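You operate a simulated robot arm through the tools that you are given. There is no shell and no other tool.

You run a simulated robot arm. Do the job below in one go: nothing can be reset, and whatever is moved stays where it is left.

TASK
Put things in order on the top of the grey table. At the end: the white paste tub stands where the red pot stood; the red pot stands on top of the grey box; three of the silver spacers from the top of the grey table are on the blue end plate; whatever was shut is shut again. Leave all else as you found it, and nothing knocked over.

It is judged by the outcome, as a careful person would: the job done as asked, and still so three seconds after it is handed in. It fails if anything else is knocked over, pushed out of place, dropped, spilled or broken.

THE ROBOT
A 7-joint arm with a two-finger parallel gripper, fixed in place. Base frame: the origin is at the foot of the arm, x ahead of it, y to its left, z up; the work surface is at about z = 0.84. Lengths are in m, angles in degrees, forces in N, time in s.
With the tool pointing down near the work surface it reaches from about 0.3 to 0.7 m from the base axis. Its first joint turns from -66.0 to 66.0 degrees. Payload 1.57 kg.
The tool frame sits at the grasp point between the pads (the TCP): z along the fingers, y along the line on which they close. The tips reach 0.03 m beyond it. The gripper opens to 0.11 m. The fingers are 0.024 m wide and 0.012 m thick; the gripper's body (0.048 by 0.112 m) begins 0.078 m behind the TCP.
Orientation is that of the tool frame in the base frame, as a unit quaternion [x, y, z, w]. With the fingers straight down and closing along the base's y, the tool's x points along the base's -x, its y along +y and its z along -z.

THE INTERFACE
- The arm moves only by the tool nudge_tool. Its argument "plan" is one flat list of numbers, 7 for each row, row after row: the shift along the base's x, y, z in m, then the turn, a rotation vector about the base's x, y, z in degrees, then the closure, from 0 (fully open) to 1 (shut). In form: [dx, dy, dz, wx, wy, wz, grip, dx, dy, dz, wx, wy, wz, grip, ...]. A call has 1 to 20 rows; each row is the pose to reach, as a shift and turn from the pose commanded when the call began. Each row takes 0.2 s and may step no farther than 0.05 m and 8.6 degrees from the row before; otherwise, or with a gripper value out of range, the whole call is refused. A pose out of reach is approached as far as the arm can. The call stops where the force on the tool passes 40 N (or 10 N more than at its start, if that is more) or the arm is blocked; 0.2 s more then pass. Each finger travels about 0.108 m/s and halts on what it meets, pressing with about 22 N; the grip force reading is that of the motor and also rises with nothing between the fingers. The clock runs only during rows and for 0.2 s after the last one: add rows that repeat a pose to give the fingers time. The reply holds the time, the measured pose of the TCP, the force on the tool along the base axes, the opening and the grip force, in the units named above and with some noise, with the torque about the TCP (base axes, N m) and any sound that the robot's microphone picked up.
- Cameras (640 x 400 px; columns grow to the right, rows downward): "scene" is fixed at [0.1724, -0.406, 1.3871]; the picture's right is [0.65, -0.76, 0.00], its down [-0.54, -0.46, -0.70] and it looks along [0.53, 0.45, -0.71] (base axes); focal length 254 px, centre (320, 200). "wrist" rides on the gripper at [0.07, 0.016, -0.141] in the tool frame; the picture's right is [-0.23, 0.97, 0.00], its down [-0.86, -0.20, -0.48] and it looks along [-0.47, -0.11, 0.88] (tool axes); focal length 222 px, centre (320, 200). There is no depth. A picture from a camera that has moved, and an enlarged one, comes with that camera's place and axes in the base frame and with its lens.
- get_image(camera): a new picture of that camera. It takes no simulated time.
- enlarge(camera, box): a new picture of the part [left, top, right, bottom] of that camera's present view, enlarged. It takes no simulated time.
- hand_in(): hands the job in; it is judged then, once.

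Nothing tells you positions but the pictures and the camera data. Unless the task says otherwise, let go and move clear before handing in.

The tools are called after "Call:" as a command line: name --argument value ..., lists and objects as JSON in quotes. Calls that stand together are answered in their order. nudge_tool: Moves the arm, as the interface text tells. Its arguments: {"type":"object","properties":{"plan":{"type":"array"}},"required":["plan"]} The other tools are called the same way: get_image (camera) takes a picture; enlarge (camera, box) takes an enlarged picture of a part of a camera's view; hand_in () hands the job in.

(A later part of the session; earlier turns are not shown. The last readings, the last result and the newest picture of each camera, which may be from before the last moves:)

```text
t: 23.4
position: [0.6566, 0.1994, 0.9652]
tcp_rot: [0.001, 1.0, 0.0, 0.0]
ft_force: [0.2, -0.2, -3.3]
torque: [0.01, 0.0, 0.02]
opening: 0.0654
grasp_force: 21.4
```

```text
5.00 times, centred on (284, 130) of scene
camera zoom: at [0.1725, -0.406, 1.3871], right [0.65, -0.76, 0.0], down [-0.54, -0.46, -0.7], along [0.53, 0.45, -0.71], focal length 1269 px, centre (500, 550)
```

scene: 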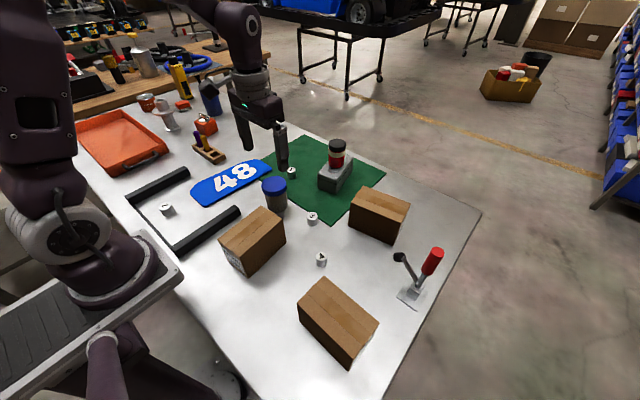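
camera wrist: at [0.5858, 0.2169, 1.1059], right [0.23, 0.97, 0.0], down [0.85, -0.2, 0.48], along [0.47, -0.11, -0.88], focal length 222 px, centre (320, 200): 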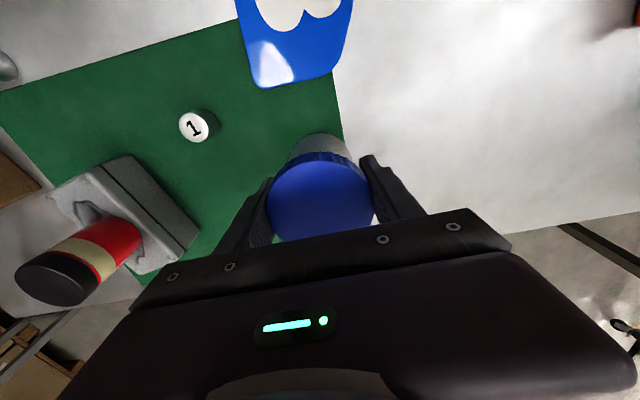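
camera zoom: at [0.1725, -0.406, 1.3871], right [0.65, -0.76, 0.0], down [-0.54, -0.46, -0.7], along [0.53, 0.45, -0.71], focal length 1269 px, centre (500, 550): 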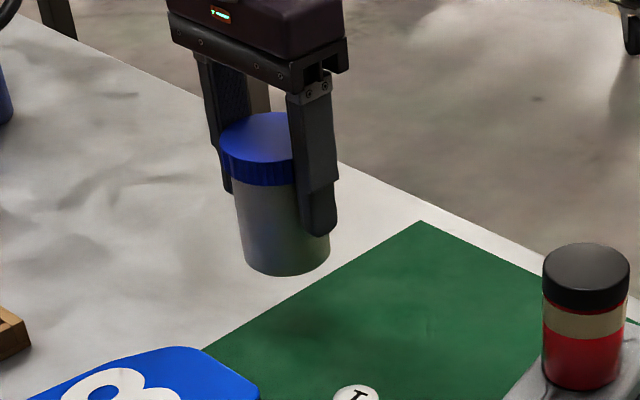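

The tub hangs over the old spot; the mat's edge lies near y = 0.231, so I'll shift 3 mm inward to keep the base wholly on the mat. I'll lower now.

Call:
nudge_tool --plan '[0, -0.003, -0.025, 0, 0, 0, 0.5, 0, -0.003, -0.048, 0, 0, 0, 0.5, 0, -0.003, -0.052, 0, 0, 0, 0.5, 0, -0.003, -0.054, 0, 0, 0, 0.5, 0, -0.003, -0.054, 0, 0, 0, 0.5]'

Call:
enlarge --camera "scene" --box '[232, 110, 328, 170]'

Call:
get_image --camera "wrist"

```text
t: 24.6
position: [0.6555, 0.1965, 0.9112]
tcp_rot: [0.0, 1.0, 0.0, -0.001]
ft_force: [-0.7, -0.4, -2.5]
torque: [-0.02, 0.02, 0.0]
opening: 0.0652
grasp_force: 22.2
```

```text
6.67 times, centred on (280, 140) of scene
camera zoom: at [0.1725, -0.4059, 1.3871], right [0.65, -0.76, 0.0], down [-0.54, -0.46, -0.7], along [0.53, 0.45, -0.71], focal length 1693 px, centre (587, 600)
```

zoom: 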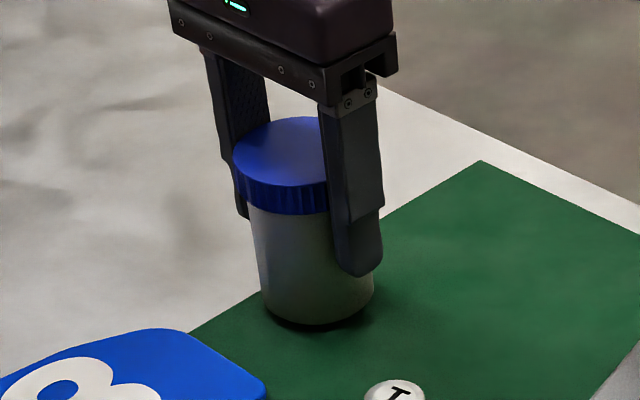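

```text
taken
camera wrist: at [0.585, 0.2137, 1.0522], right [0.23, 0.97, 0.0], down [0.86, -0.2, 0.48], along [0.47, -0.11, -0.88], focal length 222 px, centre (320, 200)
```

wrist: 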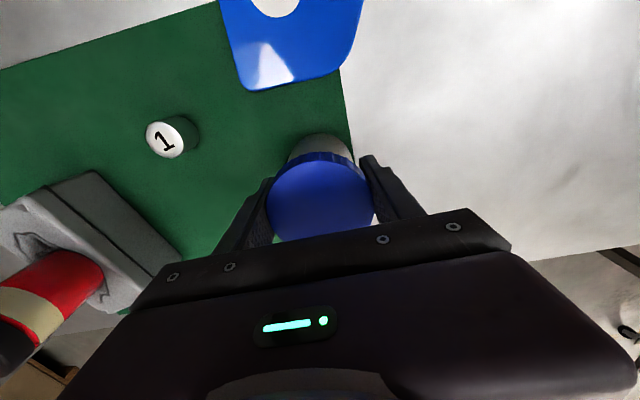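

The tub's base matches the pot's old place in the picture. A few more millimetres down, gently.

Call:
nudge_tool --plan '[0, 0, -0.001, 0, 0, 0, 0.5, 0, 0, -0.002, 0, 0, 0, 0.5, 0, 0, -0.003, 0, 0, 0, 0.5]'

Call:
nudge_tool --plan '[0, 0, -0.001, 0, 0, 0, 0.5, 0, 0, -0.002, 0, 0, 0, 0.5]'

```text
t: 25.4
position: [0.6556, 0.1961, 0.9089]
tcp_rot: [0.0, 1.0, 0.0, -0.001]
ft_force: [0.4, -0.1, -3.3]
torque: [0.03, 0.03, 0.0]
opening: 0.0654
grasp_force: 21.8
```

```text
t: 26.0
position: [0.6558, 0.1967, 0.9073]
tcp_rot: [-0.001, 1.0, 0.0, 0.001]
ft_force: [-0.7, -2.3, 2.8]
torque: [-0.08, 0.0, 0.01]
opening: 0.0653
grasp_force: 22.0
```

Contact is made. I'll settle half a millimetre and open.

Call:
nudge_tool --plan '[0, 0, -0.0005, 0, 0, 0, 0.5, 0, 0, -0.0005, 0, 0, 0, 0.35, 0, 0, 0, 0, 0, 0, 0.2, 0, 0, 0, 0, 0, 0, 0, 0, 0, 0, 0, 0, 0, 0]'

Call:
enlarge --camera "scene" --box '[232, 110, 328, 170]'

Call:
get_image --camera "wrist"

```text
t: 27.2
position: [0.6564, 0.196, 0.9076]
tcp_rot: [0.0, 1.0, 0.0, 0.0]
ft_force: [-0.5, -0.4, -0.4]
torque: [-0.01, -0.01, 0.02]
opening: 0.1101
grasp_force: 0.1
```

```text
6.67 times, centred on (280, 140) of scene
camera zoom: at [0.1724, -0.406, 1.3871], right [0.65, -0.76, 0.0], down [-0.54, -0.46, -0.7], along [0.53, 0.45, -0.71], focal length 1693 px, centre (587, 600)
```

zoom: 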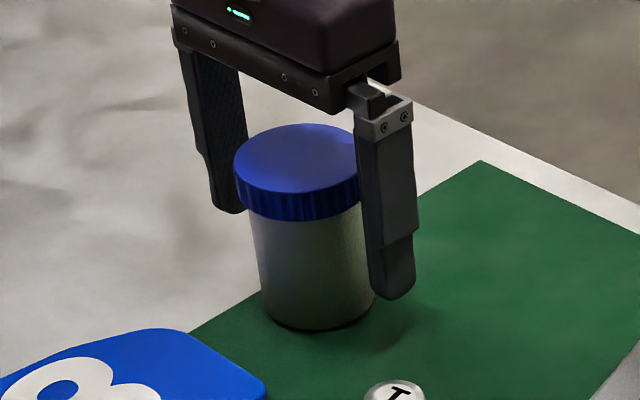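

```text
taken
camera wrist: at [0.5858, 0.2132, 1.0479], right [0.23, 0.97, 0.0], down [0.86, -0.2, 0.48], along [0.47, -0.11, -0.88], focal length 222 px, centre (320, 200)
```

wrist: 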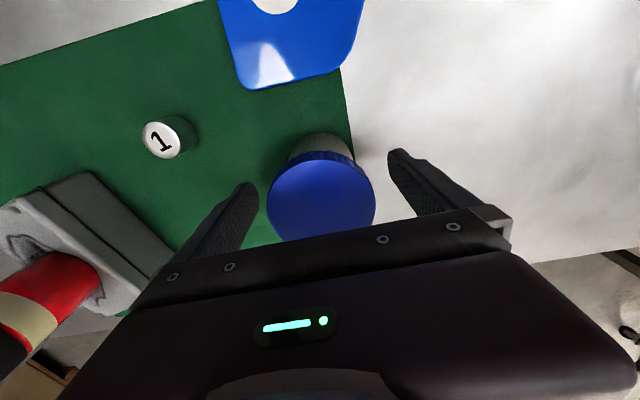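

The tub stands on the pot's old spot, shut and upright. I'll rise, back off and go to hover over spacer 3.

Call:
nudge_tool --plan '[0, 0, 0.03, 0, 0, 0, 0, 0, 0, 0.055, 0, 0, 0, 0, -0.03, 0, 0.075, 0, 0, 0, 0, -0.06, -0.02, 0.09, 0, 0, 0, 0, -0.09, -0.05, 0.1, 0, 0, 0, 0, -0.115, -0.09, 0.1, 0, 0, 0, 0, -0.13, -0.135, 0.1, 0, 0, 0, 0, -0.14, -0.18, 0.1, 0, 0, 0, 0, -0.15, -0.225, 0.1, 0, 0, 0, 0, -0.16, -0.265, 0.1, 0, 0, 0, 0, -0.16, -0.3, 0.1, 0, 0, 0, 0, -0.16, -0.3, 0.1, 0, 0, 0, 0]'

Call:
get_image --camera "wrist"

Call:
get_image --camera "scene"

```text
t: 29.8
position: [0.496, -0.1033, 1.0044]
tcp_rot: [0.0, 1.0, 0.0, 0.0]
ft_force: [0.2, 0.6, 1.1]
torque: [0.0, 0.01, -0.01]
opening: 0.1099
grasp_force: 0.0
```

```text
taken
camera wrist: at [0.4268, -0.0858, 1.1449], right [0.23, 0.97, 0.0], down [0.86, -0.2, 0.48], along [0.47, -0.11, -0.88], focal length 222 px, centre (320, 200)
```

wrist: 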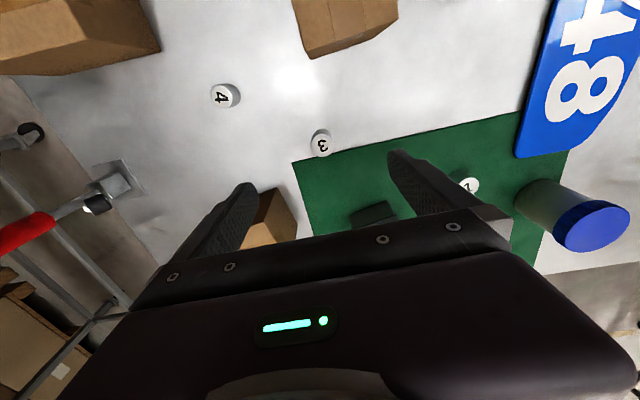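

```text
taken
```

scene: 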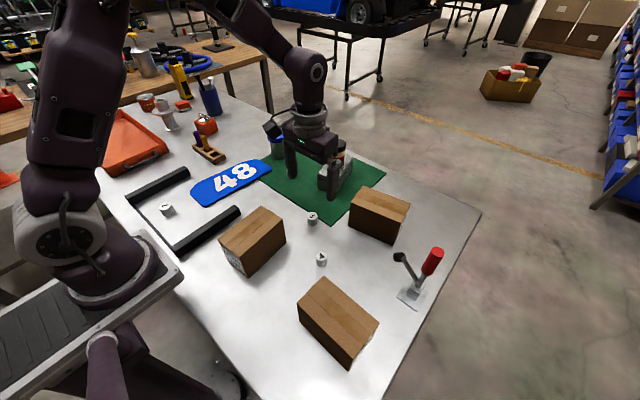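

Spacer 3's top is at about (0.500, -0.100). I'll enlarge to get its size.

Call:
enlarge --camera "wrist" --box '[282, 115, 362, 165]'

Call:
enlarge --camera "scene" --box '[288, 200, 352, 240]'

Call:
enlarge --camera "scene" --box '[296, 230, 360, 270]'

Call:
enlarge --camera "scene" --box '[136, 190, 200, 230]'

```text
8.00 times, centred on (322, 140) of wrist
camera zoom: at [0.4268, -0.0858, 1.1449], right [0.23, 0.97, 0.0], down [0.86, -0.2, 0.48], along [0.47, -0.11, -0.88], focal length 1777 px, centre (304, 680)
```

zoom: 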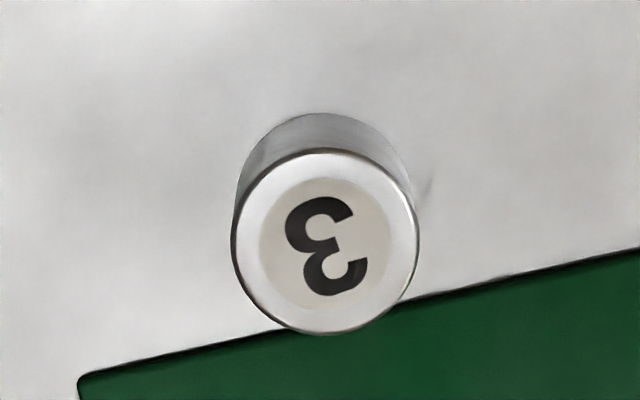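

```text
10.00 times, centred on (320, 220) of scene
camera zoom: at [0.1724, -0.406, 1.3871], right [0.65, -0.76, 0.0], down [-0.54, -0.46, -0.7], along [0.53, 0.45, -0.71], focal length 2539 px, centre (320, 0)
```

zoom: 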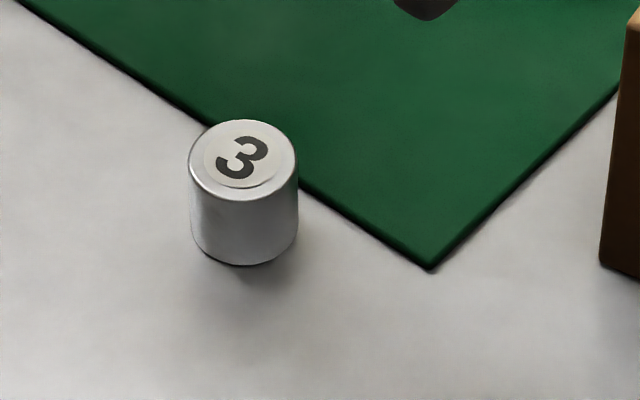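

```text
10.00 times, centred on (328, 250) of scene
camera zoom: at [0.1724, -0.406, 1.3871], right [0.65, -0.76, 0.0], down [-0.54, -0.46, -0.7], along [0.53, 0.45, -0.71], focal length 2539 px, centre (240, -300)
```

zoom: 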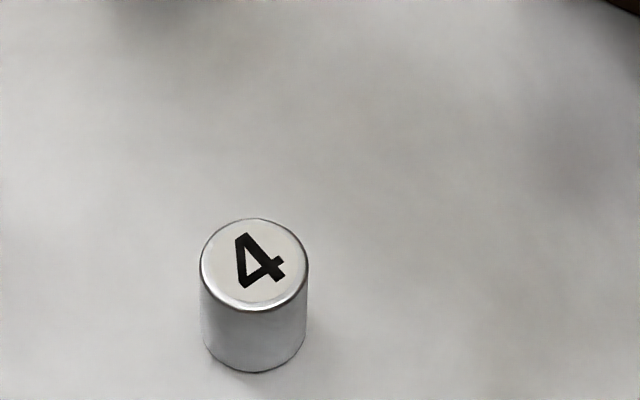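

```text
10.00 times, centred on (168, 210) of scene
camera zoom: at [0.1724, -0.406, 1.3871], right [0.65, -0.76, 0.0], down [-0.54, -0.46, -0.7], along [0.53, 0.45, -0.71], focal length 2539 px, centre (1840, 100)
```

zoom: 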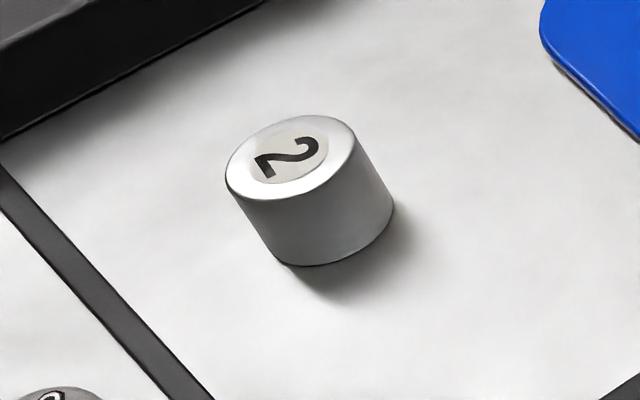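

Spacer 3 is about 0.030 m wide and 0.025 m tall, centred at (0.501, -0.100). I'll come down over it with the fingers partly open.

Call:
nudge_tool --plan '[0.005, 0.003, -0.04, 0, 0, 0, 0.2, 0.005, 0.003, -0.08, 0, 0, 0, 0.36, 0.005, 0.003, -0.11, 0, 0, 0, 0.36, 0.005, 0.003, -0.122, 0, 0, 0, 0.36, 0.005, 0.003, -0.122, 0, 0, 0, 0.36]'

Call:
get_image --camera "wrist"

Call:
enlarge --camera "scene" --box '[264, 170, 360, 230]'

```text
t: 31.0
position: [0.4993, -0.0998, 0.8857]
tcp_rot: [0.0, 1.0, 0.0, 0.0]
ft_force: [-0.3, 0.2, -0.1]
torque: [0.01, -0.02, -0.02]
opening: 0.0702
grasp_force: 0.1
```

```text
taken
camera wrist: at [0.429, -0.0832, 1.0268], right [0.23, 0.97, 0.0], down [0.85, -0.2, 0.48], along [0.47, -0.11, -0.88], focal length 222 px, centre (320, 200)
```

wrist: 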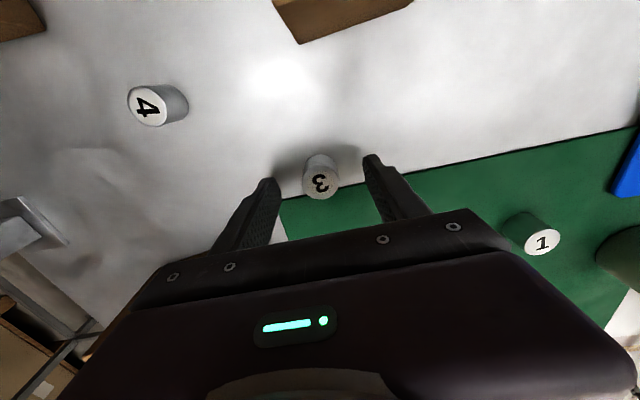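

```text
6.67 times, centred on (312, 200) of scene
camera zoom: at [0.1724, -0.406, 1.3871], right [0.65, -0.76, 0.0], down [-0.54, -0.46, -0.7], along [0.53, 0.45, -0.71], focal length 1693 px, centre (373, 200)
```

zoom: 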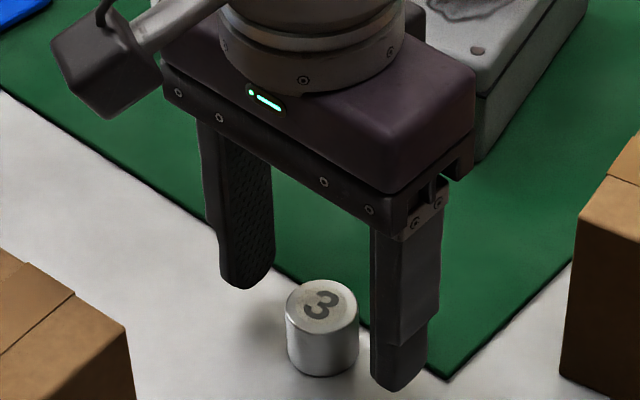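

The spacer sits midway between the fingers. I'll lower 11 mm and close.

Call:
nudge_tool --plan '[0.002, 0, -0.006, 0, 0, 0, 0.36, 0.002, 0, -0.011, 0, 0, 0, 0.36, 0.002, 0, -0.011, 0, 0, 0, 0.36, 0.002, 0, -0.011, 0, 0, 0, 0.6, 0.002, 0, -0.011, 0, 0, 0, 0.7, 0.002, 0, -0.011, 0, 0, 0, 0.8, 0.002, 0, -0.011, 0, 0, 0, 0.8]'

Call:
enlarge --camera "scene" --box '[264, 170, 360, 230]'

```text
t: 32.6
position: [0.5028, -0.1004, 0.8753]
tcp_rot: [0.0, 1.0, 0.0, 0.0]
ft_force: [-0.7, 1.0, 1.2]
torque: [-0.01, 0.04, -0.02]
opening: 0.0287
grasp_force: 21.5
```

```text
6.67 times, centred on (312, 200) of scene
camera zoom: at [0.1724, -0.406, 1.3871], right [0.65, -0.76, 0.0], down [-0.54, -0.46, -0.7], along [0.53, 0.45, -0.71], focal length 1693 px, centre (373, 200)
```

zoom: 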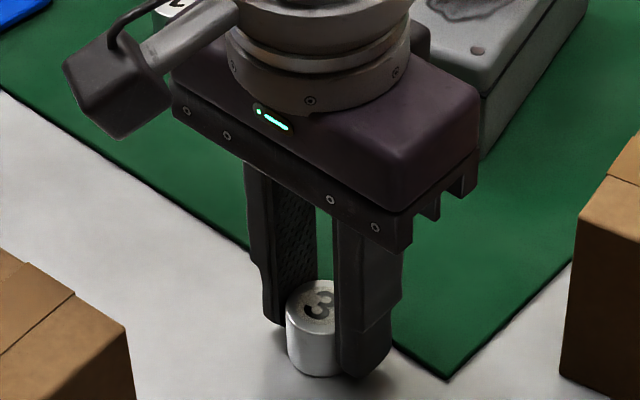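

Spacer 3 is held. I'll lift it to z ≈ 0.945 and carry it over the blue plate, around (0.52, 0.21).

Call:
nudge_tool --plan '[0, 0, 0.02, 0, 0, 0, 0.8, 0, 0, 0.05, 0, 0, 0, 0.8, 0, 0, 0.08, 0, 0, 0, 0.8, 0.002, 0.035, 0.08, 0, 0, 0, 0.8, 0.004, 0.075, 0.08, 0, 0, 0, 0.8, 0.006, 0.115, 0.08, 0, 0, 0, 0.8, 0.008, 0.155, 0.08, 0, 0, 0, 0.8, 0.01, 0.195, 0.08, 0, 0, 0, 0.8, 0.012, 0.235, 0.08, 0, 0, 0, 0.8, 0.014, 0.275, 0.08, 0, 0, 0, 0.8, 0.016, 0.31, 0.08, 0, 0, 0, 0.8, 0.016, 0.31, 0.08, 0, 0, 0, 0.8]'

Call:
get_image --camera "wrist"

Call:
get_image --camera "scene"

Call:
enlarge --camera "scene" --box '[180, 120, 308, 200]'

```text
t: 35.2
position: [0.5179, 0.2106, 0.9548]
tcp_rot: [0.0, 1.0, 0.0, 0.0]
ft_force: [-0.4, 0.6, 0.0]
torque: [0.01, -0.01, -0.01]
opening: 0.0285
grasp_force: 22.4
```

```text
taken
camera wrist: at [0.4475, 0.2278, 1.0959], right [0.23, 0.97, 0.0], down [0.85, -0.2, 0.48], along [0.47, -0.11, -0.88], focal length 222 px, centre (320, 200)
```

wrist: 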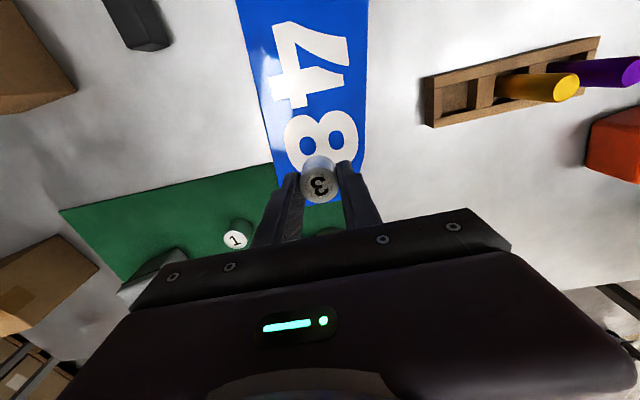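

```text
taken
```

scene: 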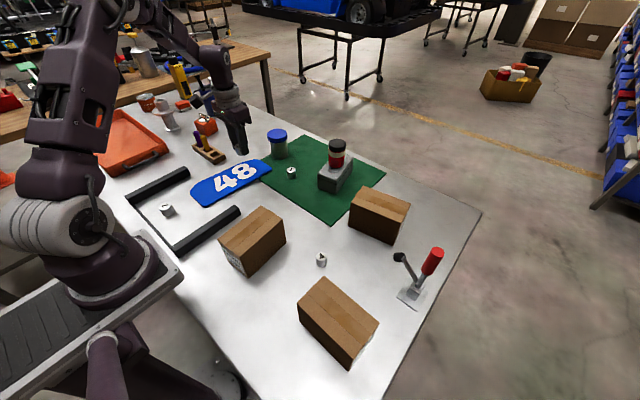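

```text
5.00 times, centred on (244, 160) of scene
camera zoom: at [0.1724, -0.4059, 1.3871], right [0.65, -0.76, 0.0], down [-0.54, -0.46, -0.7], along [0.53, 0.45, -0.71], focal length 1269 px, centre (700, 400)
```

zoom: 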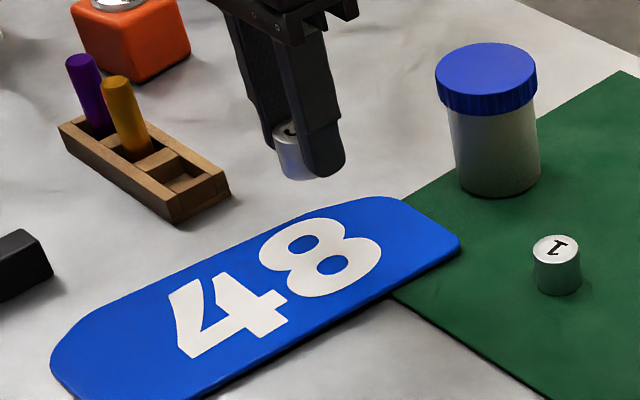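

The spacer hangs over the plate's far half, about midway across it. I'll lower toward the plate.

Call:
nudge_tool --plan '[0, 0.002, -0.03, 0, 0, 0, 0.8, 0, 0.002, -0.055, 0, 0, 0, 0.8, 0, 0.002, -0.064, 0, 0, 0, 0.8, 0, 0.002, -0.064, 0, 0, 0, 0.8]'

Call:
nudge_tool --plan '[0, 0, -0.001, 0, 0, 0, 0.8, 0, 0, -0.002, 0, 0, 0, 0.8, 0, 0, -0.003, 0, 0, 0, 0.8]'

Call:
enlarge --camera "scene" --box '[212, 135, 292, 185]'

```text
t: 36.2
position: [0.5183, 0.2125, 0.891]
tcp_rot: [0.0, 1.0, 0.0, 0.0]
ft_force: [0.4, 0.3, 0.1]
torque: [0.01, 0.05, 0.01]
opening: 0.0289
grasp_force: 22.1
```

```text
t: 37.0
position: [0.5203, 0.2118, 0.8885]
tcp_rot: [0.0, 1.0, 0.0, 0.0]
ft_force: [-2.3, -0.1, 7.1]
torque: [-0.02, -0.01, 0.0]
opening: 0.0288
grasp_force: 22.3
```

```text
8.00 times, centred on (252, 160) of scene
camera zoom: at [0.1722, -0.406, 1.3871], right [0.65, -0.76, 0.0], down [-0.54, -0.46, -0.7], along [0.53, 0.45, -0.71], focal length 2031 px, centre (864, 520)
```

zoom: 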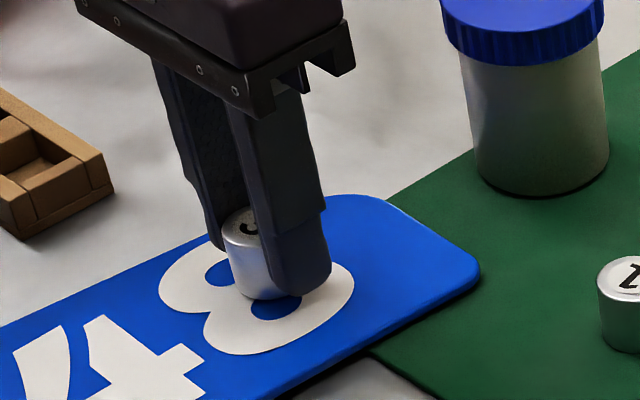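

Contact at about 7 N: the spacer rests on the plate. I'll open and rise.

Call:
nudge_tool --plan '[0, 0, 0.001, 0, 0, 0, 0.65, 0, 0, 0.001, 0, 0, 0, 0.5, 0, 0, 0.001, 0, 0, 0, 0.36, 0, 0, 0.001, 0, 0, 0, 0.36, 0, 0, 0.03, 0, 0, 0, 0.36, 0, 0, 0.06, 0, 0, 0, 0.36, 0, 0, 0.1, 0, 0, 0, 0.36, 0, 0, 0.1, 0, 0, 0, 0.36]'

Call:
enlarge --camera "scene" --box '[180, 120, 308, 200]'

Call:
get_image --camera "wrist"

```text
t: 38.8
position: [0.519, 0.2141, 0.9886]
tcp_rot: [0.0, 1.0, 0.0, 0.0]
ft_force: [0.2, 0.1, -0.2]
torque: [0.04, -0.01, -0.01]
opening: 0.0704
grasp_force: 0.1
```

```text
5.00 times, centred on (244, 160) of scene
camera zoom: at [0.1724, -0.406, 1.3871], right [0.65, -0.76, 0.0], down [-0.54, -0.46, -0.7], along [0.53, 0.45, -0.71], focal length 1269 px, centre (700, 400)
```

zoom: 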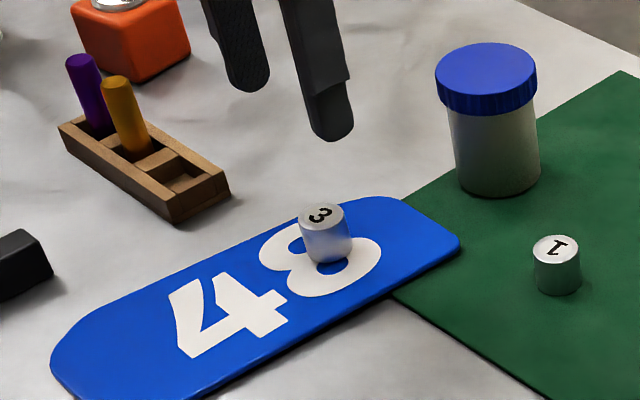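

```text
taken
camera wrist: at [0.4478, 0.2306, 1.1294], right [0.23, 0.97, 0.0], down [0.85, -0.2, 0.48], along [0.47, -0.11, -0.88], focal length 222 px, centre (320, 200)
```

wrist: 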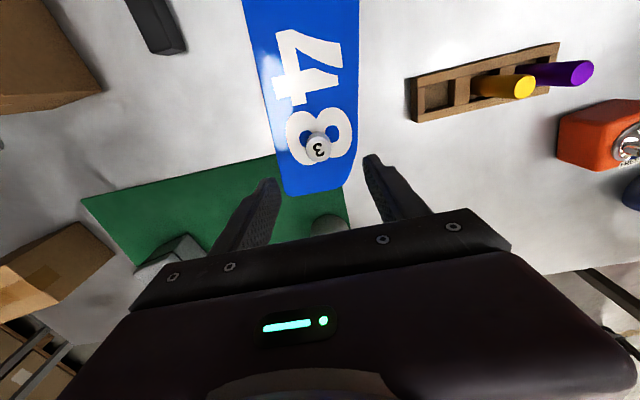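

Spacer 3 stands on the plate. Next, spacer 4 at about (0.420, -0.199): I'll travel there at a safe height.

Call:
nudge_tool --plan '[-0.005, -0.02, 0.03, 0, 0, 0, 0.36, -0.015, -0.06, 0.04, 0, 0, 0, 0.36, -0.025, -0.1, 0.04, 0, 0, 0, 0.36, -0.035, -0.14, 0.04, 0, 0, 0, 0.36, -0.045, -0.18, 0.04, 0, 0, 0, 0.36, -0.055, -0.22, 0.04, 0, 0, 0, 0.36, -0.065, -0.26, 0.04, 0, 0, 0, 0.36, -0.075, -0.3, 0.04, 0, 0, 0, 0.36, -0.085, -0.34, 0.04, 0, 0, 0, 0.36, -0.093, -0.38, 0.04, 0, 0, 0, 0.36, -0.099, -0.413, 0.03, 0, 0, 0, 0.36, -0.099, -0.413, 0.03, 0, 0, 0, 0.36]'

Call:
get_image --camera "wrist"

Call:
get_image --camera "scene"

```text
t: 41.4
position: [0.4191, -0.2011, 1.017]
tcp_rot: [-0.001, 1.0, 0.0, 0.0]
ft_force: [0.3, 0.4, 0.0]
torque: [0.02, 0.01, 0.0]
opening: 0.0703
grasp_force: 0.1
```

```text
taken
camera wrist: at [0.3477, -0.1841, 1.1577], right [0.23, 0.97, 0.0], down [0.85, -0.2, 0.48], along [0.47, -0.11, -0.88], focal length 222 px, centre (320, 200)
```

wrist: 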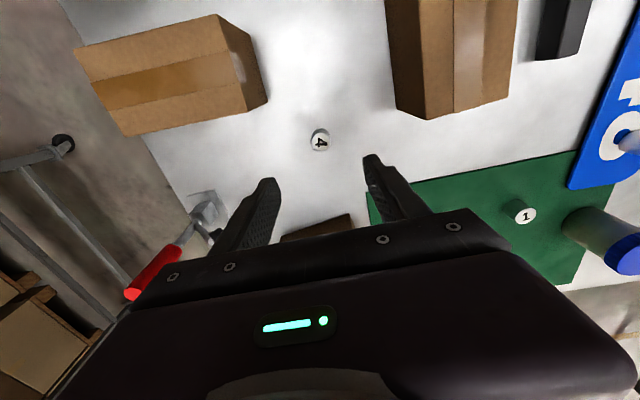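

```text
taken
```

scene: 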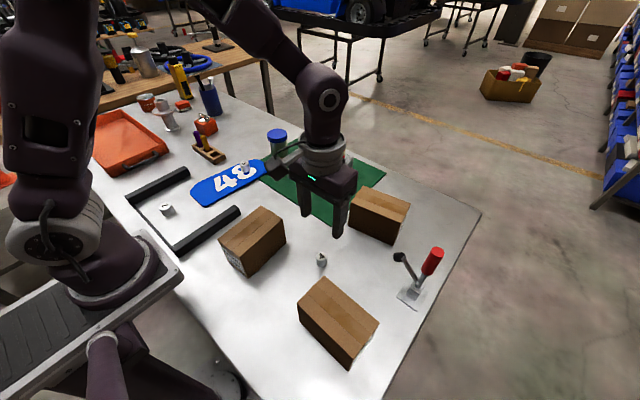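

Spacer 4 is right under the gripper at (0.418, -0.200). I'll go down to just above grasp height.

Call:
nudge_tool --plan '[0, 0, -0.04, 0, 0, 0, 0.36, 0, 0, -0.08, 0, 0, 0, 0.36, 0, 0, -0.115, 0, 0, 0, 0.36, 0, 0, -0.131, 0, 0, 0, 0.36, 0, 0, -0.131, 0, 0, 0, 0.36]'

Call:
get_image --camera "wrist"

Call:
enlarge --camera "scene" --box '[250, 190, 410, 290]'

```text
t: 42.6
position: [0.4208, -0.201, 0.8857]
tcp_rot: [0.0, 1.0, 0.0, 0.0]
ft_force: [-0.3, -0.6, 0.2]
torque: [0.0, 0.02, 0.05]
opening: 0.0702
grasp_force: 0.0
```

```text
taken
camera wrist: at [0.3498, -0.1835, 1.0263], right [0.23, 0.97, 0.0], down [0.86, -0.2, 0.48], along [0.47, -0.11, -0.88], focal length 222 px, centre (320, 200)
```

wrist: 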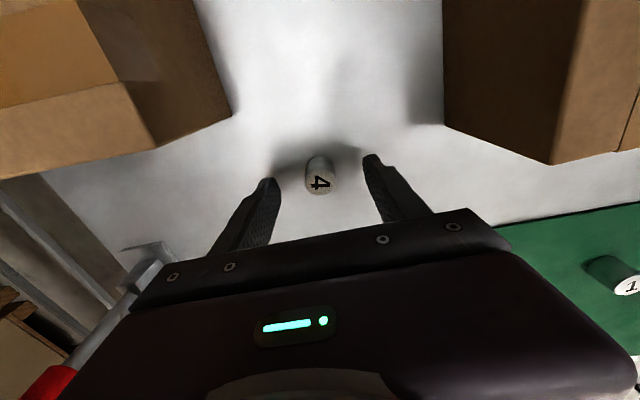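

```text
4.00 times, centred on (330, 240) of scene
camera zoom: at [0.1724, -0.406, 1.3871], right [0.65, -0.76, 0.0], down [-0.54, -0.46, -0.7], along [0.53, 0.45, -0.71], focal length 1016 px, centre (280, 40)
```

zoom: 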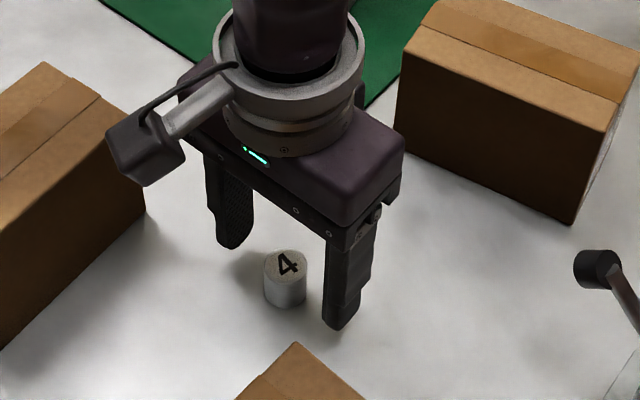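

Clear on all sides. I'll lower 11 mm and close on spacer 4.

Call:
nudge_tool --plan '[0, 0.001, -0.006, 0, 0, 0, 0.36, 0, 0.001, -0.011, 0, 0, 0, 0.36, 0, 0.001, -0.011, 0, 0, 0, 0.36, 0, 0.001, -0.011, 0, 0, 0, 0.6, 0, 0.001, -0.011, 0, 0, 0, 0.7, 0, 0.001, -0.011, 0, 0, 0, 0.8, 0, 0.001, -0.011, 0, 0, 0, 0.8]'

Call:
enlarge --camera "scene" --box '[250, 190, 410, 290]'

```text
t: 44.2
position: [0.4212, -0.1999, 0.8743]
tcp_rot: [0.001, 1.0, 0.0, 0.0]
ft_force: [0.0, -0.6, -0.2]
torque: [-0.01, 0.02, -0.01]
opening: 0.0245
grasp_force: 22.1
```

```text
4.00 times, centred on (330, 240) of scene
camera zoom: at [0.1724, -0.406, 1.3871], right [0.65, -0.76, 0.0], down [-0.54, -0.46, -0.7], along [0.53, 0.45, -0.71], focal length 1016 px, centre (280, 40)
```

zoom: 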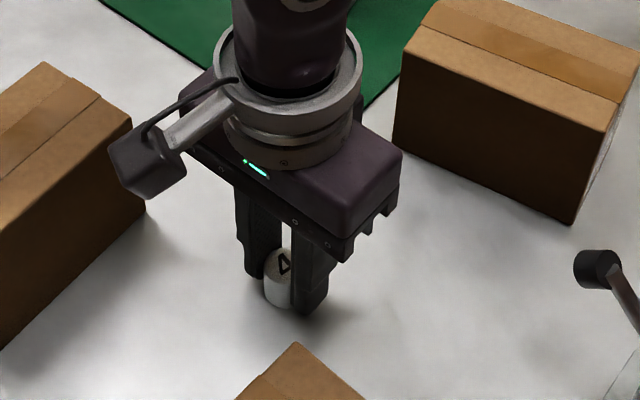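

Spacer 4 is held; it is simply a smaller one (0.0245 m). I'll lift and carry it to the plate at about (0.463, 0.214).

Call:
nudge_tool --plan '[0, 0, 0.03, 0, 0, 0, 0.8, 0, 0, 0.07, 0, 0, 0, 0.8, 0.005, 0, 0.11, 0, 0, 0, 0.8, 0.01, 0.04, 0.11, 0, 0, 0, 0.8, 0.02, 0.08, 0.11, 0, 0, 0, 0.8, 0.03, 0.12, 0.11, 0, 0, 0, 0.8, 0.042, 0.16, 0.11, 0, 0, 0, 0.8, 0.042, 0.2, 0.11, 0, 0, 0, 0.8, 0.042, 0.24, 0.11, 0, 0, 0, 0.8, 0.042, 0.28, 0.11, 0, 0, 0, 0.8, 0.042, 0.32, 0.1, 0, 0, 0, 0.8, 0.042, 0.36, 0.09, 0, 0, 0, 0.8, 0.042, 0.4, 0.08, 0, 0, 0, 0.8, 0.042, 0.414, 0.07, 0, 0, 0, 0.8, 0.042, 0.414, 0.05, 0, 0, 0, 0.8, 0.042, 0.414, 0.05, 0, 0, 0, 0.8]'

Call:
get_image --camera "wrist"

Call:
enlarge --camera "scene" --box '[180, 120, 308, 200]'

```text
t: 47.6
position: [0.4611, 0.214, 0.9265]
tcp_rot: [0.0, 1.0, 0.0, 0.0]
ft_force: [-0.1, -0.3, -0.1]
torque: [-0.02, 0.01, 0.02]
opening: 0.0249
grasp_force: 22.4
```

```text
taken
camera wrist: at [0.3917, 0.2318, 1.0669], right [0.23, 0.97, 0.0], down [0.86, -0.2, 0.48], along [0.47, -0.11, -0.88], focal length 222 px, centre (320, 200)
```

wrist: 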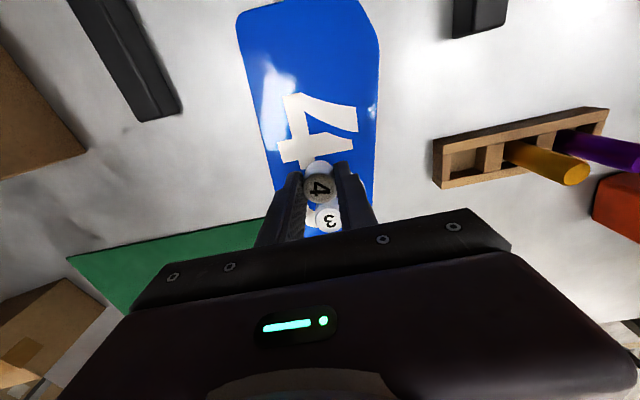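

```text
5.00 times, centred on (244, 160) of scene
camera zoom: at [0.1724, -0.4059, 1.3871], right [0.65, -0.76, 0.0], down [-0.54, -0.46, -0.7], along [0.53, 0.45, -0.71], focal length 1269 px, centre (700, 400)
```

zoom: 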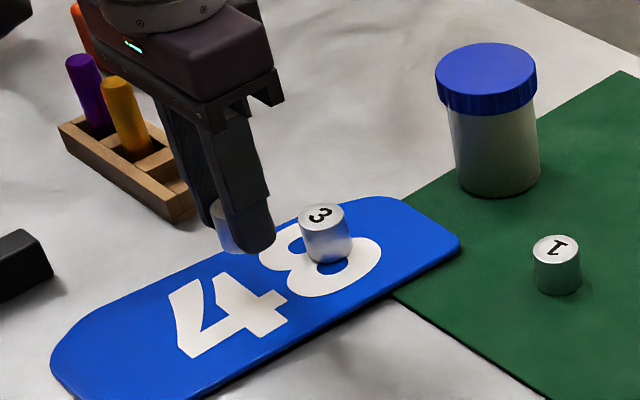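

Well clear of spacer 3. I'll lower spacer 4 to the plate.

Call:
nudge_tool --plan '[0, 0, -0.02, 0, 0, 0, 0.8, 0, 0, -0.032, 0, 0, 0, 0.8, 0, 0, -0.035, 0, 0, 0, 0.8, 0, 0, -0.035, 0, 0, 0, 0.8]'

Call:
nudge_tool --plan '[0, 0, -0.001, 0, 0, 0, 0.8, 0, 0, -0.002, 0, 0, 0, 0.8]'

Call:
nudge_tool --plan '[0, 0, -0.001, 0, 0, 0, 0.8, 0, 0, -0.0015, 0, 0, 0, 0.8]'

Call:
enlarge --camera "scene" --box '[202, 135, 282, 185]'

```text
t: 48.6
position: [0.4629, 0.214, 0.8911]
tcp_rot: [0.0, 1.0, 0.0, 0.0]
ft_force: [-1.0, -0.2, -0.7]
torque: [-0.02, 0.0, -0.01]
opening: 0.0247
grasp_force: 22.0
```

```text
t: 49.2
position: [0.462, 0.2142, 0.8873]
tcp_rot: [0.0, 1.0, 0.0, 0.0]
ft_force: [-0.4, -0.5, 0.0]
torque: [0.0, 0.01, 0.01]
opening: 0.0249
grasp_force: 22.3
```

```text
t: 49.8
position: [0.4629, 0.2137, 0.8862]
tcp_rot: [-0.001, 1.0, 0.001, 0.0]
ft_force: [-0.2, 2.1, 13.2]
torque: [0.03, -0.14, 0.02]
opening: 0.0247
grasp_force: 21.9
```

```text
8.00 times, centred on (242, 160) of scene
camera zoom: at [0.1722, -0.406, 1.3871], right [0.65, -0.76, 0.0], down [-0.54, -0.46, -0.7], along [0.53, 0.45, -0.71], focal length 2031 px, centre (944, 520)
```

zoom: 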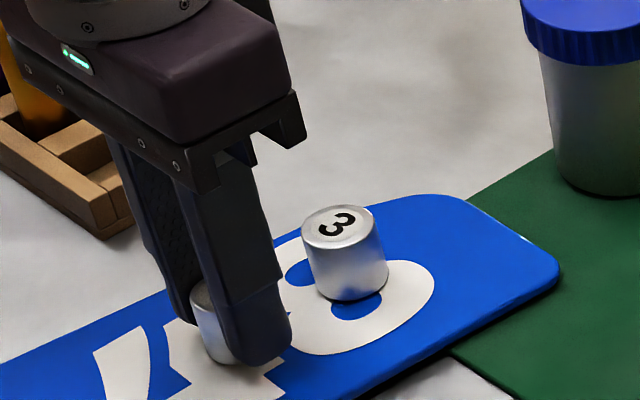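

Spacer 4 is seated. I'll open, rise, and move over to spacer 2 at about (0.26, 0.24).

Call:
nudge_tool --plan '[0, 0, 0.001, 0, 0, 0, 0.65, 0, 0, 0.001, 0, 0, 0, 0.5, 0, 0, 0.001, 0, 0, 0, 0.36, 0, 0, 0.001, 0, 0, 0, 0.36, 0, 0, 0.03, 0, 0, 0, 0.36, 0, 0, 0.07, 0, 0, 0, 0.36, 0, 0, 0.11, 0, 0, 0, 0.36, -0.04, 0.005, 0.11, 0, 0, 0, 0.36, -0.08, 0.01, 0.11, 0, 0, 0, 0.36, -0.12, 0.015, 0.11, 0, 0, 0, 0.36, -0.16, 0.02, 0.11, 0, 0, 0, 0.36, -0.2, 0.026, 0.11, 0, 0, 0, 0.36, -0.2, 0.026, 0.11, 0, 0, 0, 0.36]'

Call:
get_image --camera "wrist"

Call:
get_image --camera "scene"

Call:
enlarge --camera "scene" --box '[120, 120, 280, 220]'

```text
t: 52.6
position: [0.2596, 0.2373, 0.996]
tcp_rot: [0.001, 1.0, 0.0, 0.001]
ft_force: [-0.1, -0.6, -0.1]
torque: [-0.01, 0.01, 0.02]
opening: 0.0704
grasp_force: 0.0
```

```text
taken
camera wrist: at [0.1893, 0.254, 1.1365], right [0.23, 0.97, 0.0], down [0.86, -0.2, 0.48], along [0.47, -0.11, -0.88], focal length 222 px, centre (320, 200)
```

wrist: 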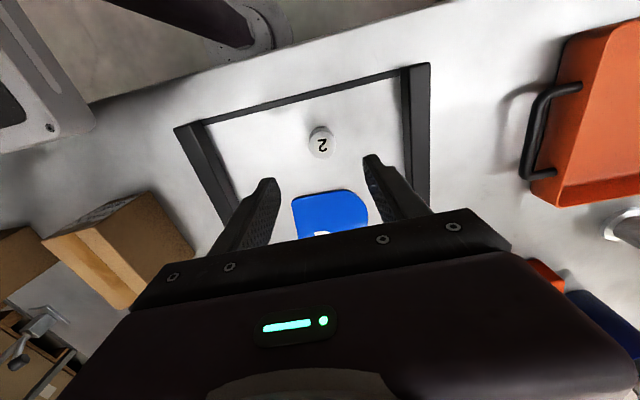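

```text
taken
```

scene: 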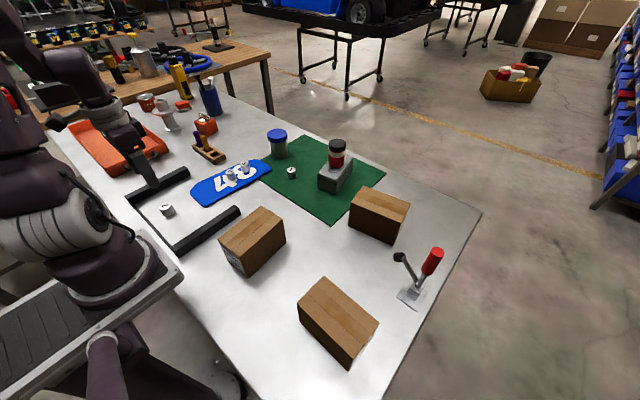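

```text
4.00 times, centred on (200, 170) of scene
camera zoom: at [0.1724, -0.406, 1.3871], right [0.65, -0.76, 0.0], down [-0.54, -0.46, -0.7], along [0.53, 0.45, -0.71], focal length 1016 px, centre (800, 320)
```

zoom: 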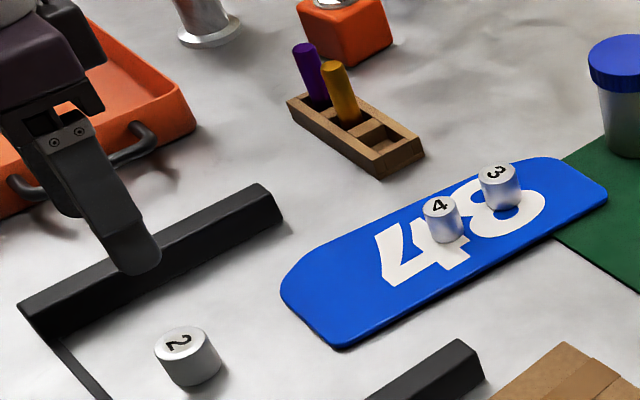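

Spacer 2 is under the gripper at about (0.255, 0.239), with the black bars well away on both sides. I'll go down to just above it.

Call:
nudge_tool --plan '[-0.003, 0.001, -0.04, 0, 0, 0, 0.3, -0.003, 0.001, -0.08, 0, 0, 0, 0.3, -0.003, 0.001, -0.108, 0, 0, 0, 0.3, -0.003, 0.001, -0.108, 0, 0, 0, 0.3]'

Call:
get_image --camera "wrist"

Call:
enlarge --camera "scene" --box '[110, 160, 238, 240]'

```text
t: 53.6
position: [0.2535, 0.2314, 0.8908]
tcp_rot: [-0.001, 1.0, -0.026, -0.015]
ft_force: [-0.4, -0.1, -0.3]
torque: [0.07, -0.02, 0.01]
opening: 0.0769
grasp_force: 0.1
out of reach, approached as far as the arm can: row 3, 4
```

```text
taken
camera wrist: at [0.1867, 0.2553, 1.0327], right [0.22, 0.97, -0.05], down [0.87, -0.17, 0.46], along [0.44, -0.15, -0.89], focal length 222 px, centre (320, 200)
```

wrist: 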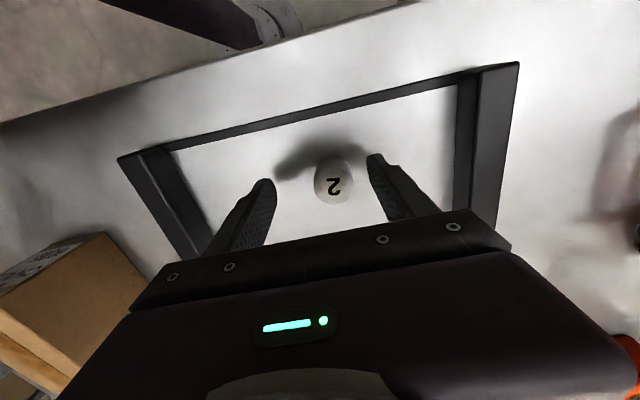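

```text
5.00 times, centred on (174, 200) of scene
camera zoom: at [0.1724, -0.4059, 1.3871], right [0.65, -0.76, 0.0], down [-0.54, -0.46, -0.7], along [0.53, 0.45, -0.71], focal length 1269 px, centre (1050, 200)
```

zoom: 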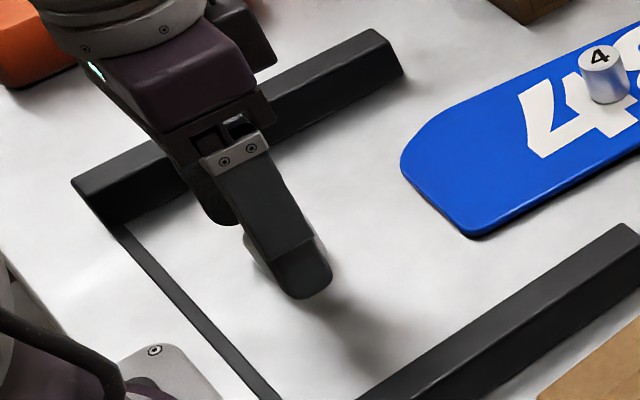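

That spot is too close for the arm to reach down straight (it stopped slightly tilted), so I'll leave spacer 2 untouched and use spacer 1 instead, which also lies on the table. I'll rise straight up first.

Call:
nudge_tool --plan '[0, 0, 0.015, 0, 0, 0, 0.3, 0, 0, 0.04, 0, 0, 0, 0.3, 0, 0, 0.08, 0, 0, 0, 0.36, 0, 0, 0.12, 0, 0, 0, 0.36, 0, 0, 0.12, 0, 0, 0, 0.36]'

Call:
enlarge --camera "scene" --box '[110, 150, 238, 230]'

Call:
get_image --camera "scene"

```text
t: 54.8
position: [0.2589, 0.2405, 1.0081]
tcp_rot: [0.0, 1.0, 0.0, 0.0]
ft_force: [-0.2, 0.4, 0.3]
torque: [-0.02, -0.01, 0.01]
opening: 0.0703
grasp_force: 0.0
```

```text
5.00 times, centred on (174, 190) of scene
camera zoom: at [0.1724, -0.406, 1.3871], right [0.65, -0.76, 0.0], down [-0.54, -0.46, -0.7], along [0.53, 0.45, -0.71], focal length 1269 px, centre (1050, 250)
```

zoom: 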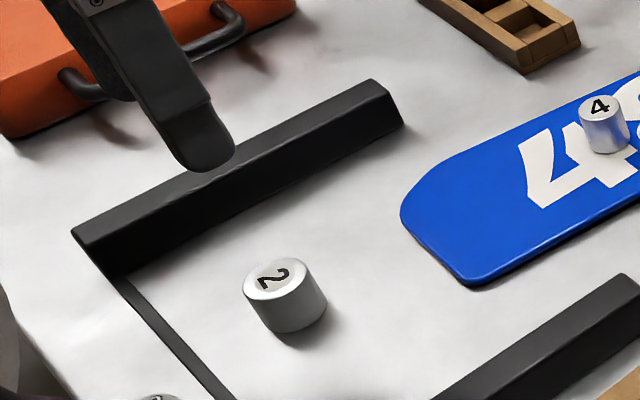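

```text
taken
```

scene: 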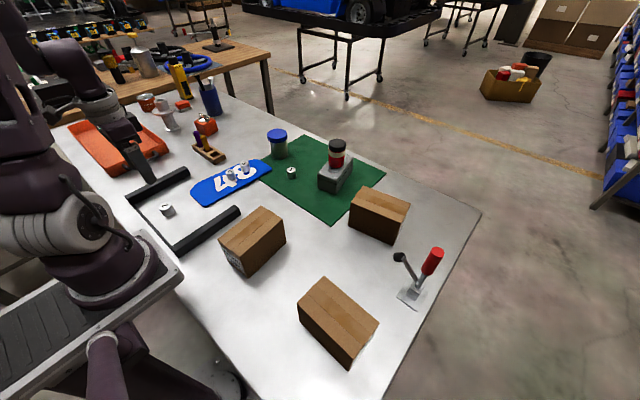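

Spacer 2 stands where it was. Spacer 1 is at about (0.601, 0.082); I'll fly over to it.

Call:
nudge_tool --plan '[0.038, -0.0175, 0.003, 0, 0, 0, 0.36, 0.076, -0.035, 0.003, 0, 0, 0, 0.36, 0.114, -0.053, 0.003, 0, 0, 0, 0.36, 0.152, -0.071, 0.003, 0, 0, 0, 0.36, 0.19, -0.088, 0.003, 0, 0, 0, 0.36, 0.228, -0.106, 0, 0, 0, 0, 0.36, 0.266, -0.124, -0.005, 0, 0, 0, 0.36, 0.304, -0.141, -0.01, 0, 0, 0, 0.36, 0.342, -0.159, -0.02, 0, 0, 0, 0.36, 0.342, -0.159, -0.02, 0, 0, 0, 0.36]'

Call:
get_image --camera "wrist"

Call:
enlarge --camera "scene" --box '[220, 110, 380, 210]'

```text
t: 57.0
position: [0.6015, 0.0824, 0.989]
tcp_rot: [0.0, 1.0, -0.001, 0.001]
ft_force: [0.0, -0.5, -0.6]
torque: [0.0, 0.0, 0.02]
opening: 0.0702
grasp_force: 0.1
```

```text
taken
camera wrist: at [0.5315, 0.0996, 1.1294], right [0.23, 0.97, 0.0], down [0.86, -0.2, 0.48], along [0.47, -0.11, -0.88], focal length 222 px, centre (320, 200)
```

wrist: 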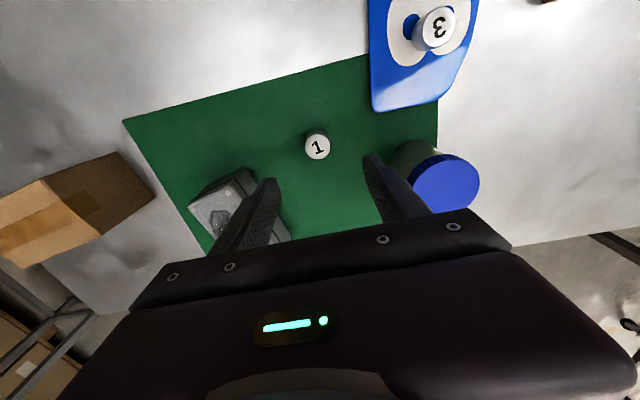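

```text
4.00 times, centred on (300, 160) of scene
camera zoom: at [0.1724, -0.406, 1.3871], right [0.65, -0.76, 0.0], down [-0.54, -0.46, -0.7], along [0.53, 0.45, -0.71], focal length 1016 px, centre (400, 360)
```

zoom: 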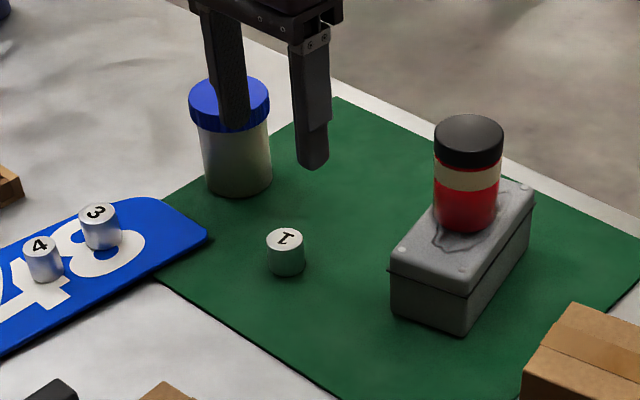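

Spacer 1 is at (0.599, 0.080), clear of the box and tub. I'll go down over it.

Call:
nudge_tool --plan '[-0.002, -0.002, -0.04, 0, 0, 0, 0.36, -0.002, -0.002, -0.08, 0, 0, 0, 0.36, -0.002, -0.002, -0.1, 0, 0, 0, 0.36, -0.002, -0.002, -0.1, 0, 0, 0, 0.36]'

Call:
get_image --camera "wrist"

Call:
enlarge --camera "scene" --box '[230, 130, 358, 210]'

```text
t: 58.0
position: [0.601, 0.0818, 0.8888]
tcp_rot: [0.0, 1.0, 0.0, 0.001]
ft_force: [-0.7, 0.6, -0.1]
torque: [0.02, -0.02, 0.02]
opening: 0.0703
grasp_force: 0.0
```

```text
taken
camera wrist: at [0.5303, 0.0983, 1.0284], right [0.23, 0.97, 0.0], down [0.86, -0.2, 0.48], along [0.47, -0.11, -0.88], focal length 222 px, centre (320, 200)
```

wrist: 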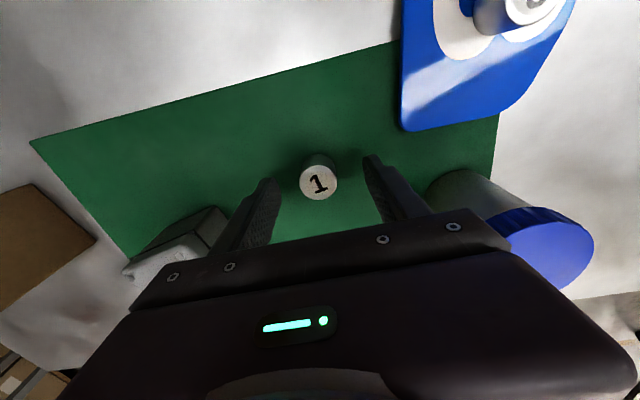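

```text
5.00 times, centred on (294, 170) of scene
camera zoom: at [0.1724, -0.406, 1.3871], right [0.65, -0.76, 0.0], down [-0.54, -0.46, -0.7], along [0.53, 0.45, -0.71], focal length 1269 px, centre (450, 350)
```

zoom: 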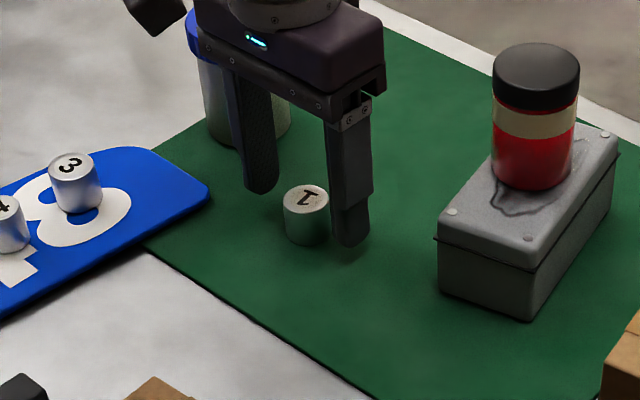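

Centred. I'll lower 11 mm and close on spacer 1.

Call:
nudge_tool --plan '[0, -0.002, -0.006, 0, 0, 0, 0.36, 0, -0.002, -0.011, 0, 0, 0, 0.36, 0, -0.002, -0.011, 0, 0, 0, 0.36, 0, -0.002, -0.011, 0, 0, 0, 0.6, 0, -0.002, -0.011, 0, 0, 0, 0.7, 0, -0.002, -0.011, 0, 0, 0, 0.8, 0, -0.002, -0.011, 0, 0, 0, 0.8]'

Call:
enlarge --camera "scene" --box '[230, 130, 358, 210]'

```text
t: 59.6
position: [0.6009, 0.0797, 0.8774]
tcp_rot: [0.0, 1.0, 0.001, 0.0]
ft_force: [1.0, -0.3, 0.5]
torque: [0.02, -0.02, -0.02]
opening: 0.0289
grasp_force: 22.2
```

```text
5.00 times, centred on (294, 170) of scene
camera zoom: at [0.1724, -0.406, 1.3871], right [0.65, -0.76, 0.0], down [-0.54, -0.46, -0.7], along [0.53, 0.45, -0.71], focal length 1269 px, centre (450, 350)
```

zoom: 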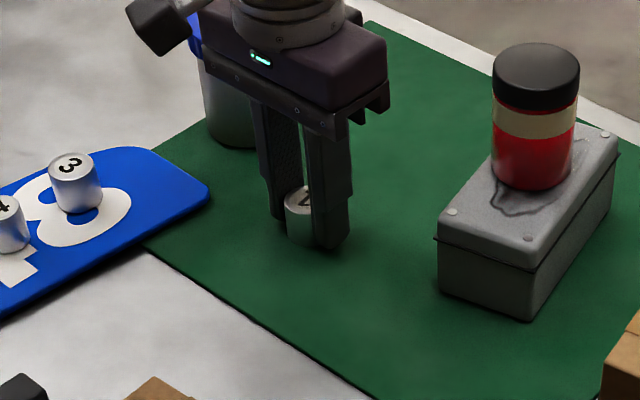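

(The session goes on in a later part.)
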